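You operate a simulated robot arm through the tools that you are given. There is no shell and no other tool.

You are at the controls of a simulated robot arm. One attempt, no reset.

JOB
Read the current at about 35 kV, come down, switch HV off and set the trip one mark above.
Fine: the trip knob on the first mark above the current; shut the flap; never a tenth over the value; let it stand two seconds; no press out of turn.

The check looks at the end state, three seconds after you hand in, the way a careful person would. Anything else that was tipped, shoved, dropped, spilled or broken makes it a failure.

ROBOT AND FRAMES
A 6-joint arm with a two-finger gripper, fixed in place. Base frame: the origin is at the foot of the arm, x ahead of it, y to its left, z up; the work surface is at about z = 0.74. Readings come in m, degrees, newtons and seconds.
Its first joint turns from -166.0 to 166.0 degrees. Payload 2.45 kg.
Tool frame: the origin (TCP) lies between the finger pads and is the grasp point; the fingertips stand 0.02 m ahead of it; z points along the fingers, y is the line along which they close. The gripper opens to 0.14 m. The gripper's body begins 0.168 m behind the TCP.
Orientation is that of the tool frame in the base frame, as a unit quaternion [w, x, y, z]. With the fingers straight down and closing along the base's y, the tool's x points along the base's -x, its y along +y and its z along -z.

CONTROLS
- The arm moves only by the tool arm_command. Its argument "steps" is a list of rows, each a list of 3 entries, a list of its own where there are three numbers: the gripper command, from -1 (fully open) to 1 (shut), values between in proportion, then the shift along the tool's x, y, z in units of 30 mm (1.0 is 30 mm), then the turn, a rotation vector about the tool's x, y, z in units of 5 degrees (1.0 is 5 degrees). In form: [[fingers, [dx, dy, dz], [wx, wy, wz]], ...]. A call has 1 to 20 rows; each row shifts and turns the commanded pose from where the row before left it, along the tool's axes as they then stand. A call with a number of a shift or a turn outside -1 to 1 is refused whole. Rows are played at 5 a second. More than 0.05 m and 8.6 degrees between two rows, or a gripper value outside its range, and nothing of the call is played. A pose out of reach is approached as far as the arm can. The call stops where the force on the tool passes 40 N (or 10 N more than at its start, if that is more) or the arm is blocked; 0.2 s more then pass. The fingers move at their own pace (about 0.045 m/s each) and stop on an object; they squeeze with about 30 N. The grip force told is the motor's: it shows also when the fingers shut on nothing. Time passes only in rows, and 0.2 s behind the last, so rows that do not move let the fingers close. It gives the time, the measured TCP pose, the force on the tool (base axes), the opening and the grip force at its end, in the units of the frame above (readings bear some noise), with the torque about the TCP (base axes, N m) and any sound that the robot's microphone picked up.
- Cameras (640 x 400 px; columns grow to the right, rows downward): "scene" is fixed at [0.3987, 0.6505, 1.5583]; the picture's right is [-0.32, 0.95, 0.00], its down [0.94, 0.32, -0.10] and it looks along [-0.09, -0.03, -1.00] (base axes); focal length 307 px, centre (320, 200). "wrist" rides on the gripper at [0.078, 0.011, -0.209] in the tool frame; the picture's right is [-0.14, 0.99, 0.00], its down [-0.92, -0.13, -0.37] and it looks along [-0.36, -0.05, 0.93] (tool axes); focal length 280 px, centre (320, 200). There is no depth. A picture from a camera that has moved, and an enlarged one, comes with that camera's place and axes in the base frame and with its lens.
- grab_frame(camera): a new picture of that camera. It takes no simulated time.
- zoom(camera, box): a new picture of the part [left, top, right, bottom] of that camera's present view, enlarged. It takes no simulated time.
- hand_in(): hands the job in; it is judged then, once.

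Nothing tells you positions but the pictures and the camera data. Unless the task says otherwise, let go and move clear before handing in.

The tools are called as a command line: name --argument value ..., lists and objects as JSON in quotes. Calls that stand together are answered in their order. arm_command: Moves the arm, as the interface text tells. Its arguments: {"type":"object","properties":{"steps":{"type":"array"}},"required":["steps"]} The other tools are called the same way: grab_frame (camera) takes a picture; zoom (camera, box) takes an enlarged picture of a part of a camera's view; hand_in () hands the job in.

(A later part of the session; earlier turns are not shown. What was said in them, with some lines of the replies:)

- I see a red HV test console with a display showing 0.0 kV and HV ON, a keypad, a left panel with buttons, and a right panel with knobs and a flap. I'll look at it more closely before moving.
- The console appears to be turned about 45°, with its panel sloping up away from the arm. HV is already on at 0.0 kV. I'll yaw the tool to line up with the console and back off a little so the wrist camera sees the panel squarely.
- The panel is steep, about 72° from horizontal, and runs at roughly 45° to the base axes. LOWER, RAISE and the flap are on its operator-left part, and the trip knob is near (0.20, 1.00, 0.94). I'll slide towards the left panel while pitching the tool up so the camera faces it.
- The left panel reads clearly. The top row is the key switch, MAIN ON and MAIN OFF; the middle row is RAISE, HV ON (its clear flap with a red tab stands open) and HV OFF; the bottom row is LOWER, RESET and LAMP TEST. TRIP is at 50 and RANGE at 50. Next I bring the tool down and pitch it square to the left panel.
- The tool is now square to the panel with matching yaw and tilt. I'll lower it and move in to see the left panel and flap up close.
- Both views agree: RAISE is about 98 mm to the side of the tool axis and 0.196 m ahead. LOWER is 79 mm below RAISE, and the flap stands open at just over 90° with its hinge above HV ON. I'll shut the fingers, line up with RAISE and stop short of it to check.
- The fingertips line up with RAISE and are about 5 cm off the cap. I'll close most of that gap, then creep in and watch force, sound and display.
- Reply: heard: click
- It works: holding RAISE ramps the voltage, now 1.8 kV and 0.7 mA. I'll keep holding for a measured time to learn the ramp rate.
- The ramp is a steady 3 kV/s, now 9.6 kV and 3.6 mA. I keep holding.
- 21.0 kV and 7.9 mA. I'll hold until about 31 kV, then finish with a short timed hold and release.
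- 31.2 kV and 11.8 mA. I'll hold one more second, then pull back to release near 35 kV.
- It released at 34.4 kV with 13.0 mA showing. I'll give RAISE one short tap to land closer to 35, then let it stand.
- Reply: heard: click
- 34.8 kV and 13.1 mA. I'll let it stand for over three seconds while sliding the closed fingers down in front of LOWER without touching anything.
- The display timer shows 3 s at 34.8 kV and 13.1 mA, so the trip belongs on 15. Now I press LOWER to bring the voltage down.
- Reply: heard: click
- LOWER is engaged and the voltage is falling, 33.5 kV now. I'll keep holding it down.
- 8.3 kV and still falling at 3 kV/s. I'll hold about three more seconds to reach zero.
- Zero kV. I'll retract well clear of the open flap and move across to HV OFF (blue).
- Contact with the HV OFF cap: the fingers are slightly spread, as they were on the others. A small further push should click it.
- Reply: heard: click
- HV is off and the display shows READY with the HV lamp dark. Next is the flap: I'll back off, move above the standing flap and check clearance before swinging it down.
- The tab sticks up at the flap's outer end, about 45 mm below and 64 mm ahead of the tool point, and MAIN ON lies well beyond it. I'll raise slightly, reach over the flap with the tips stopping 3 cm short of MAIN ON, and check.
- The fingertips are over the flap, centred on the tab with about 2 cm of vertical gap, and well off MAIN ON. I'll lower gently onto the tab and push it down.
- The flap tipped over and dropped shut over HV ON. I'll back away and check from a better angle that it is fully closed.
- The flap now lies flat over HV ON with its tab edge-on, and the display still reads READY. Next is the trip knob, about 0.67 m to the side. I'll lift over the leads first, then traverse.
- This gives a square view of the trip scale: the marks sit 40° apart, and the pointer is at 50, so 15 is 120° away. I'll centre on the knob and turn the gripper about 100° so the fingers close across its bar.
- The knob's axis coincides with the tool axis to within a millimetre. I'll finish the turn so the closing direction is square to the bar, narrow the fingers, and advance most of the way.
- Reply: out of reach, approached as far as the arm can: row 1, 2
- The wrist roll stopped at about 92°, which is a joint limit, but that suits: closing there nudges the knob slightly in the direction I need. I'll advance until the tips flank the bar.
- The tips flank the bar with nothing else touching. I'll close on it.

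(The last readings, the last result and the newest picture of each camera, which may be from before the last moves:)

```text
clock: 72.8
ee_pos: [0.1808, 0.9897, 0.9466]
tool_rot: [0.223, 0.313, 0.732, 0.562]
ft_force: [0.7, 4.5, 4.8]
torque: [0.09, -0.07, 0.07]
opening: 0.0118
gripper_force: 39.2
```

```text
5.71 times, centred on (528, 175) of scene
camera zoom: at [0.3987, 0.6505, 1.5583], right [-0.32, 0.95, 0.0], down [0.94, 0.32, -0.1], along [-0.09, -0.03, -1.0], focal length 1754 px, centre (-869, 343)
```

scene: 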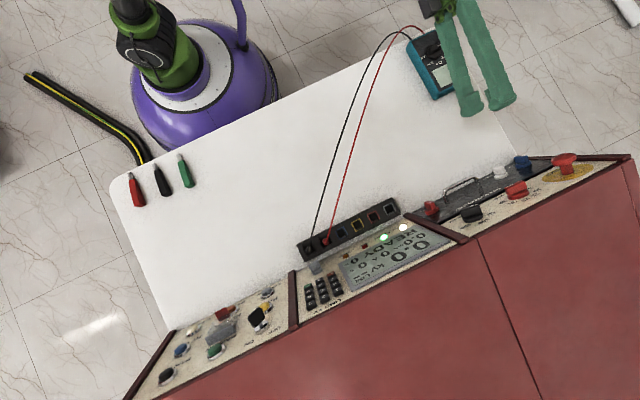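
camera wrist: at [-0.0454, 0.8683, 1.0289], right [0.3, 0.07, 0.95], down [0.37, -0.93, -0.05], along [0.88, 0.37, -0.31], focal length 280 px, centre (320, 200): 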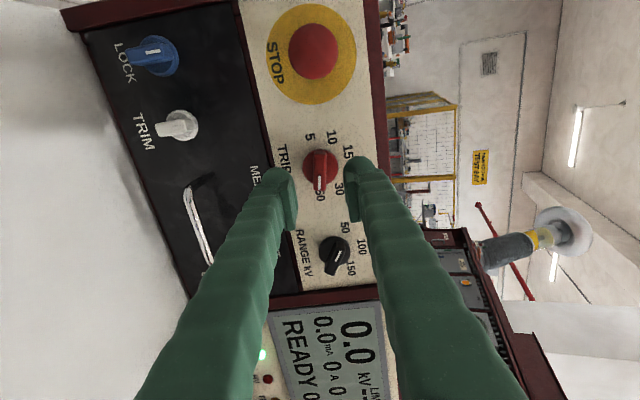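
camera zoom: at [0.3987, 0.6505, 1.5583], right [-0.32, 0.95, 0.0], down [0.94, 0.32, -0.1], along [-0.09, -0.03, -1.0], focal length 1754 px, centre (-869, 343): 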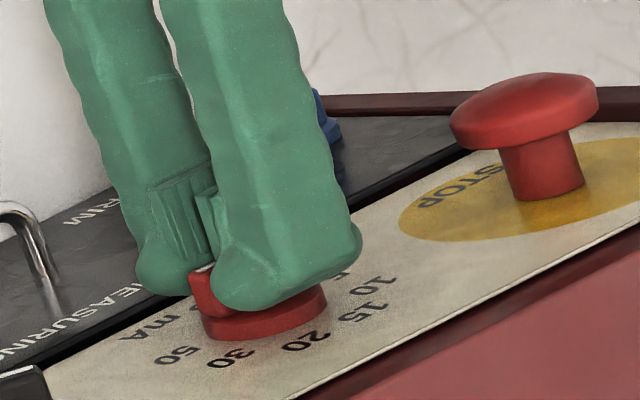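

The bar is gripped (11.8 mm opening, small side force). I'll turn towards 15 in stages, checking orientation and force.

arm_command --steps '[[1, [0, 0, 0], [0, 0, -1]], [1, [0, 0, 0], [0, 0, -1]], [1, [0, 0, 0], [0, 0, -1]], [1, [0, 0, 0], [0, 0, -1]], [1, [0, 0, 0], [0, 0, 0]]]'

zoom --camera "wrist" --box '[250, 110, 390, 230]'

```text
clock: 74.0
ee_pos: [0.1838, 0.9886, 0.9455]
tool_rot: [0.318, 0.181, 0.776, 0.514]
ft_force: [2.3, 7.4, 7.2]
torque: [0.09, -0.09, 0.04]
opening: 0.0119
gripper_force: 38.7
```

```text
3.33 times, centred on (320, 170) of wrist
camera zoom: at [-0.017, 0.899, 0.9885], right [0.05, 0.32, 0.95], down [0.43, -0.86, 0.27], along [0.9, 0.39, -0.18], focal length 935 px, centre (320, 300)
```

zoom: 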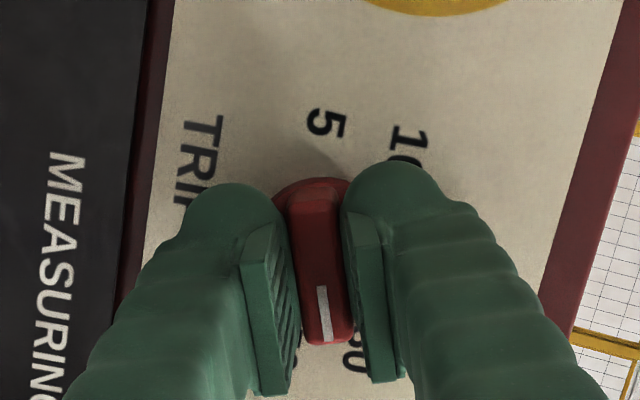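

arm_command --steps '[[1, [-0.01, 0.035, 0], [0, 0, 0]], [1, [0, 0, 0], [0, 0, 0]]]'

```text
clock: 74.6
ee_pos: [0.1821, 0.9888, 0.9461]
tool_rot: [0.318, 0.181, 0.776, 0.514]
ft_force: [0.3, -5.6, -15.1]
torque: [-0.09, 0.14, 0.08]
opening: 0.0118
gripper_force: 38.7
```

arm_command --steps '[[1, [0.007, -0.024, 0], [0, 0, 0]], [1, [0, 0, 0], [0, 0, 0]]]'

```text
clock: 75.2
ee_pos: [0.1826, 0.9903, 0.9464]
tool_rot: [0.318, 0.182, 0.776, 0.514]
ft_force: [-1.9, -14.1, -18.4]
torque: [-0.11, 0.11, -0.11]
opening: 0.012
gripper_force: 39.4
```

arm_command --steps '[[1, [0, 0, 0], [0, 0, 0]], [1, [0, 0, 0], [0, 0, 0]]]'

```text
clock: 75.8
ee_pos: [0.1826, 0.9891, 0.9457]
tool_rot: [0.318, 0.181, 0.775, 0.515]
ft_force: [-4.0, -20.3, -24.2]
torque: [-0.21, 0.18, -0.14]
opening: 0.0121
gripper_force: 38.9
```

arm_command --steps '[[1, [0.005, -0.02, 0], [0, 0, 0]], [1, [0, 0, 0], [0, 0, 0]]]'

```text
clock: 76.4
ee_pos: [0.1833, 0.9908, 0.9458]
tool_rot: [0.318, 0.181, 0.775, 0.515]
ft_force: [-2.3, -13.4, -8.5]
torque: [-0.07, 0.02, -0.16]
opening: 0.012
gripper_force: 39.0
```

arm_command --steps '[[1, [0, 0, 0], [0, 0, -1]], [1, [0, 0, 0], [0, 0, -1]], [1, [0, 0, 0], [0, 0, -1]], [1, [0, 0, 0], [0, 0, -1]]]'

zoom --camera "wrist" --box '[250, 110, 390, 230]'

```text
clock: 77.4
ee_pos: [0.1818, 0.9894, 0.9463]
tool_rot: [0.403, 0.044, 0.796, 0.45]
ft_force: [-2.7, -16.0, -12.4]
torque: [0.07, -0.14, -0.4]
opening: 0.012
gripper_force: 39.2
```

```text
3.33 times, centred on (320, 170) of wrist
camera zoom: at [-0.0149, 0.8875, 0.9638], right [-0.2, 0.52, 0.83], down [0.41, -0.73, 0.56], along [0.89, 0.45, -0.07], focal length 935 px, centre (320, 300)
```

zoom: 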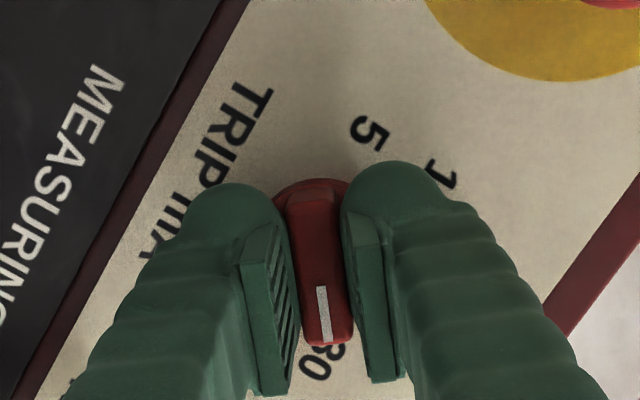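

arm_command --steps '[[1, [0, -0.017, -0.005], [0, 0, -1]], [1, [0, 0, 0], [0, 0, -1]], [1, [0, 0, 0], [0, 0, -1]], [1, [0, 0, 0], [0, 0, -1]]]'

zoom --camera "wrist" --box '[250, 110, 390, 230]'

```text
clock: 78.4
ee_pos: [0.1825, 0.9893, 0.9461]
tool_rot: [0.475, -0.096, 0.79, 0.375]
ft_force: [1.4, -3.9, -1.6]
torque: [0.13, -0.25, -0.16]
opening: 0.0122
gripper_force: 38.8
```

```text
3.33 times, centred on (320, 170) of wrist
camera zoom: at [-0.006, 0.8707, 0.9435], right [-0.43, 0.67, 0.61], down [0.3, -0.53, 0.79], along [0.85, 0.52, 0.03], focal length 935 px, centre (320, 300)
```

zoom: 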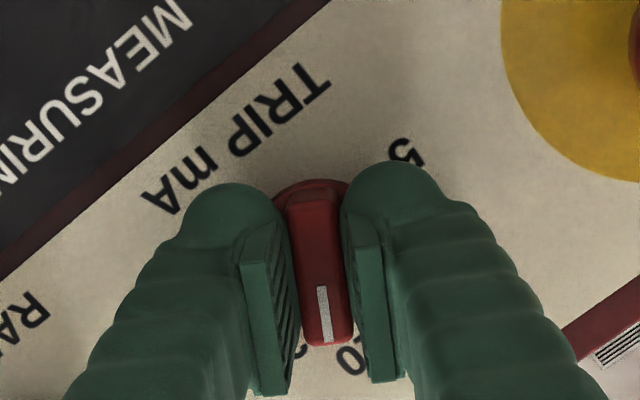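

The knob follows the gripper cleanly and forces are low. I continue turning through 20 towards 15.

arm_command --steps '[[1, [0, 0, 0], [0, 0, -1]], [1, [0, 0, 0], [0, 0, -1]], [1, [0, 0, 0], [0, 0, -1]], [1, [0, 0, 0], [0, 0, -1]]]'

arm_command --steps '[[1, [0, 0, 0], [0, 0, -1]], [1, [0, 0, 0], [0, 0, -1]], [1, [0, 0, 0], [0, 0, -1]]]'

zoom --camera "wrist" --box '[250, 110, 390, 230]'

```text
clock: 79.4
ee_pos: [0.1832, 0.9897, 0.9467]
tool_rot: [0.533, -0.232, 0.762, 0.287]
ft_force: [-0.7, -6.5, -1.5]
torque: [0.01, 0.0, -0.11]
opening: 0.0118
gripper_force: 39.2
```

```text
clock: 80.2
ee_pos: [0.1836, 0.989, 0.9446]
tool_rot: [0.565, -0.33, 0.725, 0.215]
ft_force: [0.1, -6.7, -3.6]
torque: [-0.16, 0.14, -0.05]
opening: 0.012
gripper_force: 38.4
```

```text
3.33 times, centred on (320, 170) of wrist
camera zoom: at [0.0222, 0.836, 0.9265], right [-0.69, 0.72, 0.07], down [-0.03, -0.12, 0.99], along [0.72, 0.69, 0.1], focal length 935 px, centre (320, 300)
```

zoom: 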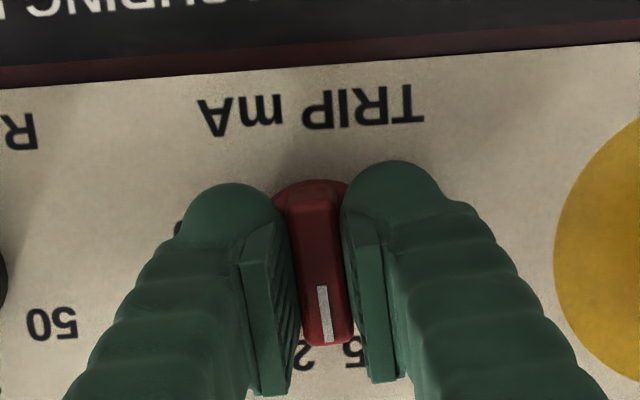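

arm_command --steps '[[1, [0, 0, 0], [0, 0, -1]], [1, [0, 0, 0], [0, 0, -1]], [1, [0, 0, 0], [0, 0, -1]], [1, [0, 0, 0], [0, 0, -0.2]], [1, [0, 0, 0], [0, 0, 0]]]'

zoom --camera "wrist" --box '[250, 110, 390, 230]'

zoom --camera "scene" --box '[480, 140, 576, 210]'

```text
clock: 81.4
ee_pos: [0.1832, 0.9884, 0.9461]
tool_rot: [0.59, -0.426, 0.672, 0.135]
ft_force: [0.0, -8.8, -5.2]
torque: [-0.03, 0.0, -0.09]
opening: 0.012
gripper_force: 39.6
```

```text
3.33 times, centred on (320, 170) of wrist
camera zoom: at [0.0381, 0.8208, 0.9279], right [-0.73, 0.65, -0.2], down [-0.21, 0.05, 0.98], along [0.65, 0.76, 0.1], focal length 935 px, centre (320, 300)
```

zoom: 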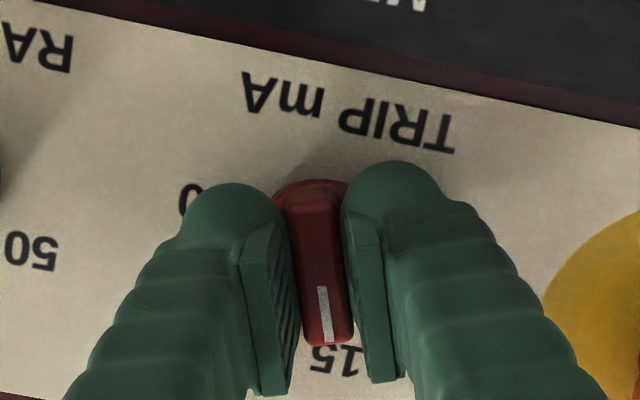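

```text
5.71 times, centred on (528, 175) of scene
camera zoom: at [0.3987, 0.6505, 1.5583], right [-0.32, 0.95, 0.0], down [0.94, 0.32, -0.1], along [-0.09, -0.03, -1.0], focal length 1754 px, centre (-869, 343)
```

zoom: 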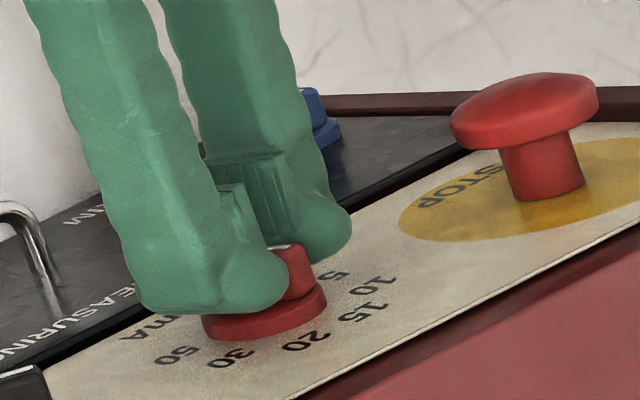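

The tool has turned to −20° and the pointer sits on 15. I'll release, back straight out and verify.

arm_command --steps '[[0.43, [0, 0, 0], [0, 0, 0]], [0.43, [0, 0, 0], [0, 0, 0]], [0.43, [0, 0, 0], [0, 0, 0]], [0.43, [0, 0, -0.3], [0, 0, 0]], [0.43, [0, 0, -0.6], [0, 0, 0]], [0.43, [0, 0, -0.9], [0, 0, 0]], [0.43, [0, 0, -0.9], [0, 0, 0]], [0.43, [0, 0, -0.9], [0, 0, 0]], [0.43, [0, 0, -0.9], [0, 0, 0]], [0.43, [0, 0, -0.9], [0, 0, 0]], [0.43, [0, 0, 0], [0, 0, 0]]]'

grab_frame --camera "wrist"

zoom --camera "wrist" --box '[270, 100, 370, 180]'

zoom --camera "scene" --box '[490, 165, 554, 205]'

```text
clock: 83.8
ee_pos: [0.0724, 0.8782, 0.9906]
tool_rot: [0.59, -0.426, 0.673, 0.134]
ft_force: [-0.2, 0.2, 0.4]
torque: [-0.05, 0.0, -0.03]
opening: 0.0398
gripper_force: 0.1
```

```text
taken
camera wrist: at [-0.0724, 0.7099, 0.9723], right [-0.73, 0.65, -0.19], down [-0.21, 0.05, 0.98], along [0.65, 0.76, 0.1], focal length 280 px, centre (320, 200)
```

wrist: 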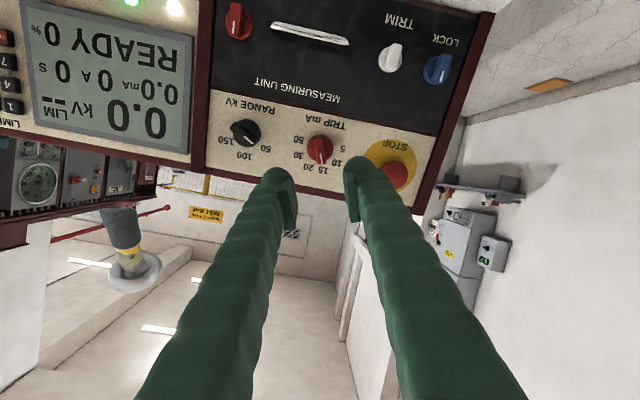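

```text
5.00 times, centred on (320, 140) of wrist
camera zoom: at [-0.0724, 0.7099, 0.9723], right [-0.73, 0.65, -0.19], down [-0.21, 0.05, 0.98], along [0.65, 0.76, 0.1], focal length 1402 px, centre (320, 500)
```

zoom: 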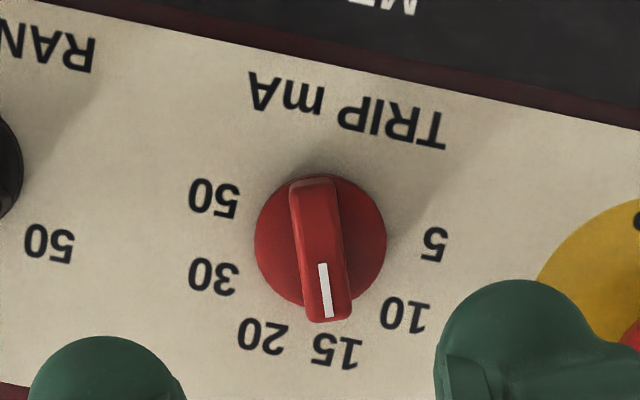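

```text
10.00 times, centred on (522, 185) of scene
camera zoom: at [0.3987, 0.6505, 1.5583], right [-0.32, 0.95, 0.0], down [0.94, 0.32, -0.1], along [-0.09, -0.03, -1.0], focal length 3069 px, centre (-1700, 350)
```

zoom: 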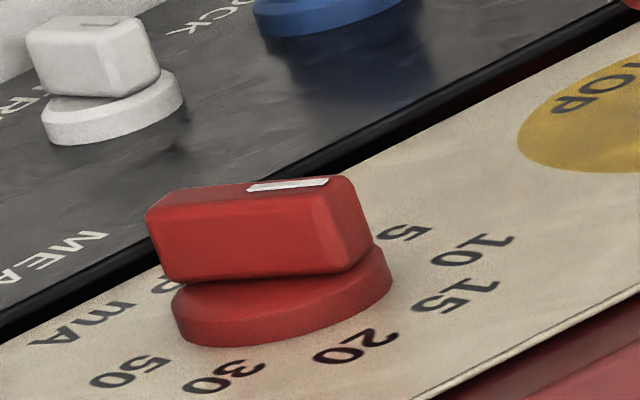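

The pointer is squarely on 15 and nothing nearby moved. I'll check the flap and display again from the scene camera.

zoom --camera "scene" --box '[180, 290, 276, 360]'

zoom --camera "scene" --box '[290, 190, 466, 300]'

grab_frame --camera "scene"

```text
5.71 times, centred on (228, 325) of scene
camera zoom: at [0.3987, 0.6505, 1.5583], right [-0.32, 0.95, 0.0], down [0.94, 0.32, -0.1], along [-0.09, -0.03, -1.0], focal length 1754 px, centre (846, -514)
```

zoom: 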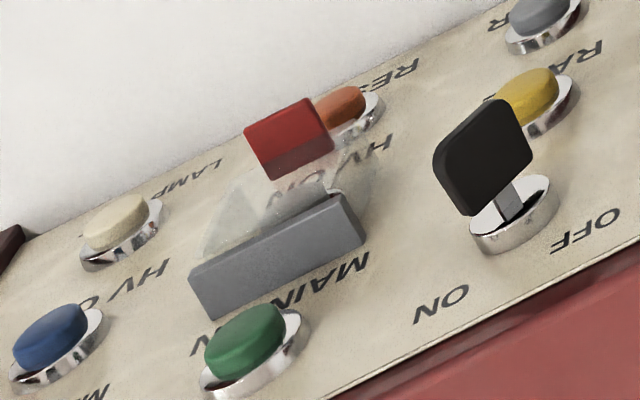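

```text
3.64 times, centred on (378, 245) of scene
camera zoom: at [0.3987, 0.6505, 1.5583], right [-0.32, 0.95, 0.0], down [0.94, 0.32, -0.1], along [-0.09, -0.03, -1.0], focal length 1116 px, centre (109, 36)
```

zoom: 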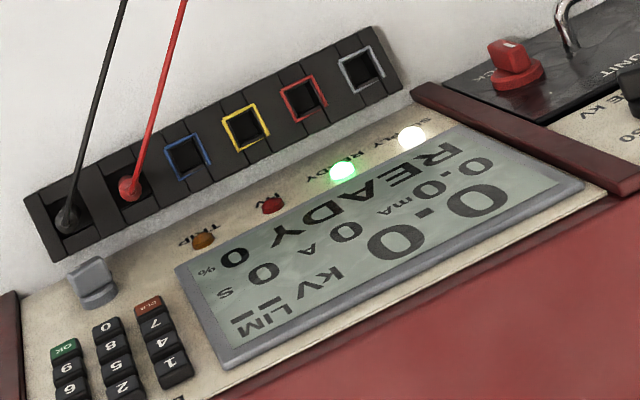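

```text
taken
```

scene: 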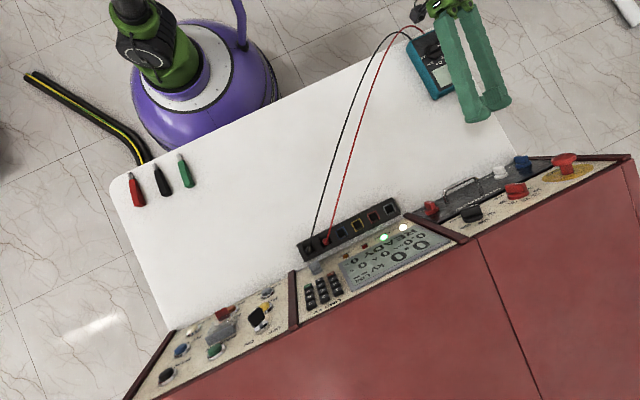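

The trip is on 15, and the display shows READY at 0.0 kV. To be sure the flap is fully shut, I'll lift clear of the leads and move to where the wrist camera sees it from the side.

arm_command --steps '[[0.43, [-0.94, -0.342, -0.2], [0, 0, 0]], [0.43, [-0.94, -0.342, -0.2], [0, 0, 0]], [0.43, [-0.94, -0.342, -0.2], [0, 0, 0]], [0.43, [-0.94, -0.342, -0.2], [0, 0, 0]], [0.43, [-0.94, -0.342, 0], [0, 0, 0]], [0.43, [-0.94, -0.342, 0], [0, 0, 1]], [0.43, [-0.94, -0.342, 0], [0, 0, 1]], [0.43, [0, 0, 0], [0, 0, 1]], [0.43, [0, 0, 0], [0, 0, 1]], [0.43, [0, -1, 0], [0, 0, 0]], [0.43, [0, -1, 0], [0, 0, 0]], [0.43, [0, -1, 0], [0, 0, 0]], [0.43, [0, -1, 0], [0, 0, 0]], [0.43, [0, -1, 0], [0, 0, 0]], [0.43, [0, -1, 0], [0, 0, 0]], [0.43, [0, -1, 0], [0, 0, 0]], [0.43, [0, -1, 0], [0, 0, 0]], [0.43, [0, -1, 0], [0, 0, 0]], [0.43, [0, -1, 0], [0, 0, 0]], [0.43, [0, 0, 0], [0, 0, 0]]]'

grab_frame --camera "wrist"

grab_frame --camera "scene"

```text
clock: 88.0
ee_pos: [0.3109, 0.6895, 1.1952]
tool_rot: [0.557, -0.304, 0.736, 0.235]
ft_force: [0.0, 0.4, -0.7]
torque: [-0.04, 0.0, 0.01]
opening: 0.0398
gripper_force: 0.0
```

```text
taken
camera wrist: at [0.1461, 0.5404, 1.1767], right [-0.67, 0.73, 0.14], down [0.02, -0.17, 0.98], along [0.74, 0.67, 0.1], focal length 280 px, centre (320, 200)
```

wrist: 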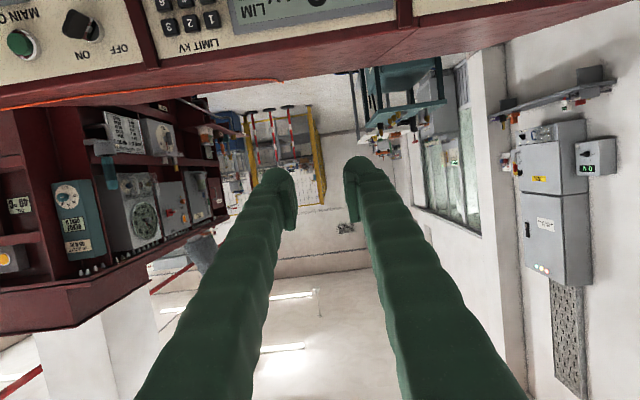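

```text
taken
```

scene: 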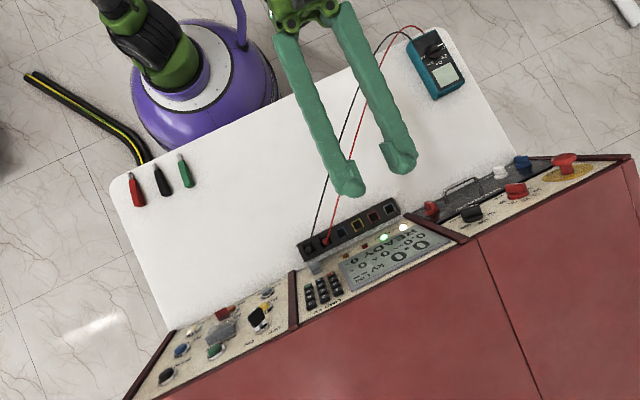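

arm_command --steps '[[0.43, [0, -0.5, -0.3], [0, 1, 0]], [0.43, [0, -0.5, -0.3], [0, 1, 0]], [0.43, [0, -0.5, -0.3], [0, 1, 0]], [0.43, [0, -0.5, -0.3], [0, 1, 0]], [0.43, [0, -0.5, 0], [0, 1, 0]], [0.43, [0, -0.5, 0], [0, 1, 0]], [0.43, [0, 0, 0], [0, 0, 0]]]'

grab_frame --camera "wrist"

```text
clock: 89.6
ee_pos: [0.3516, 0.6005, 1.2083]
tool_rot: [0.348, -0.353, 0.856, 0.148]
ft_force: [1.3, 0.7, -0.4]
torque: [0.0, -0.01, 0.06]
opening: 0.0398
gripper_force: 0.1
```

```text
taken
camera wrist: at [0.2017, 0.4649, 1.3033], right [-0.63, 0.77, 0.1], down [0.38, 0.19, 0.91], along [0.68, 0.61, -0.41], focal length 280 px, centre (320, 200)
```

wrist: 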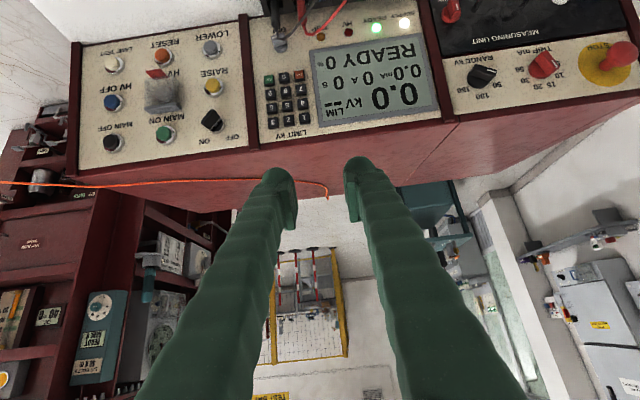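

zoom --camera "wrist" --box '[120, 50, 210, 125]'

zoom --camera "wrist" --box '[300, 10, 450, 130]'

zoom --camera "wrist" --box '[500, 30, 590, 110]'

```text
5.33 times, centred on (165, 88) of wrist
camera zoom: at [0.2017, 0.4649, 1.3033], right [-0.63, 0.77, 0.1], down [0.38, 0.19, 0.91], along [0.68, 0.61, -0.41], focal length 1495 px, centre (1147, 800)
```

zoom: 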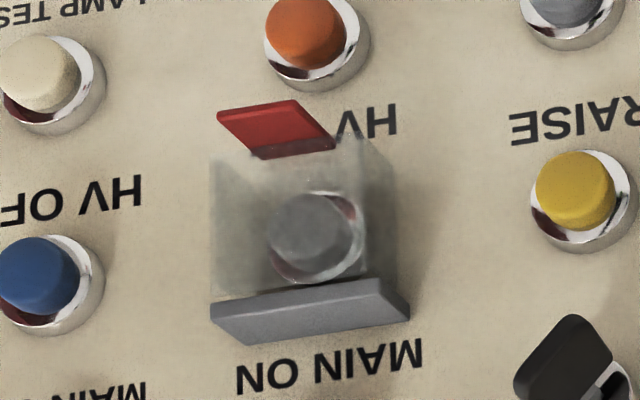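

```text
3.33 times, centred on (375, 70) of wrist
camera zoom: at [0.2017, 0.4649, 1.3033], right [-0.63, 0.77, 0.1], down [0.38, 0.19, 0.91], along [0.68, 0.61, -0.41], focal length 935 px, centre (137, 633)
```

zoom: 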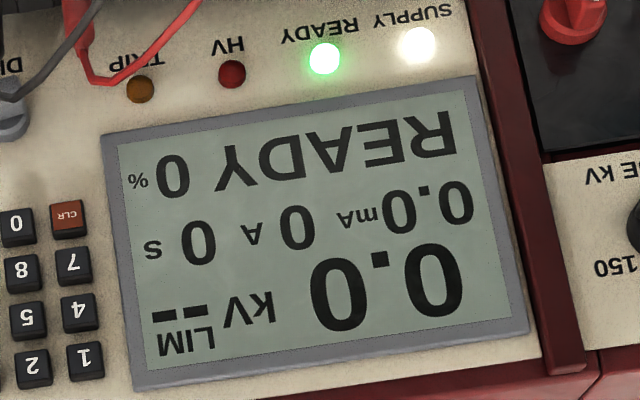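

```text
5.00 times, centred on (545, 70) of wrist
camera zoom: at [0.2017, 0.4649, 1.3033], right [-0.63, 0.77, 0.1], down [0.38, 0.19, 0.91], along [0.68, 0.61, -0.41], focal length 1402 px, centre (-805, 850)
```

zoom: 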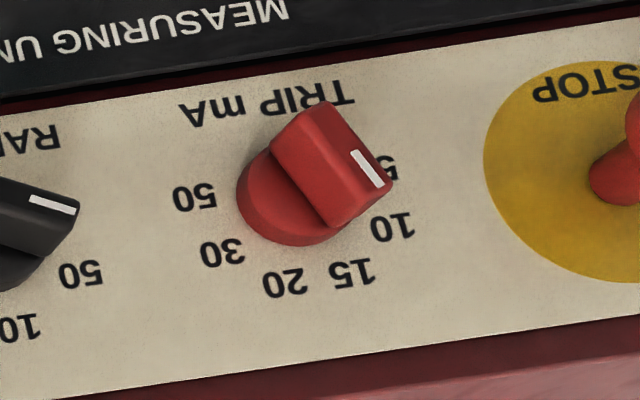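

Everything checks out. The flap lies flat over HV ON, and the display shows READY at 0.0 kV with the HV lamp dark. The trip is on 15, the first mark above the 13.1 mA read at 34.8 kV. The arm is clear of the console, so I'm handing in.

hand_in

```text
The job is handed in.
```

I read 13.1 mA at 34.8 kV, brought the voltage back to zero and switched HV off. I then set the trip knob to 15, the first mark above the current. The job has been handed in; no verdict has come back yet.

- **Reading:** I raised the voltage by holding RAISE, plus one short tap to get from 34.4 to 34.8 kV. It stood there for more than three seconds, and the display timer showed 3 s. The highest reading seen was 34.8 kV, so it never came near a tenth over 35.
- **Coming down:** I held LOWER until the display read 0.0 kV, then pressed HV OFF. The display now shows READY and the HV lamp is dark.
- **Trip knob:** It was at 50. A wrist-camera check after I let go showed the pointer on 15 to within about a degree.
- **Flap:** I tipped it and it dropped shut over HV ON. From the final camera angle it looks flat against its stop, though I judged that by eye and didn't press on it.
- **Other controls:** I pressed only RAISE, LOWER and HV OFF. I saw nothing tipped or moved, and the arm is clear of the console.
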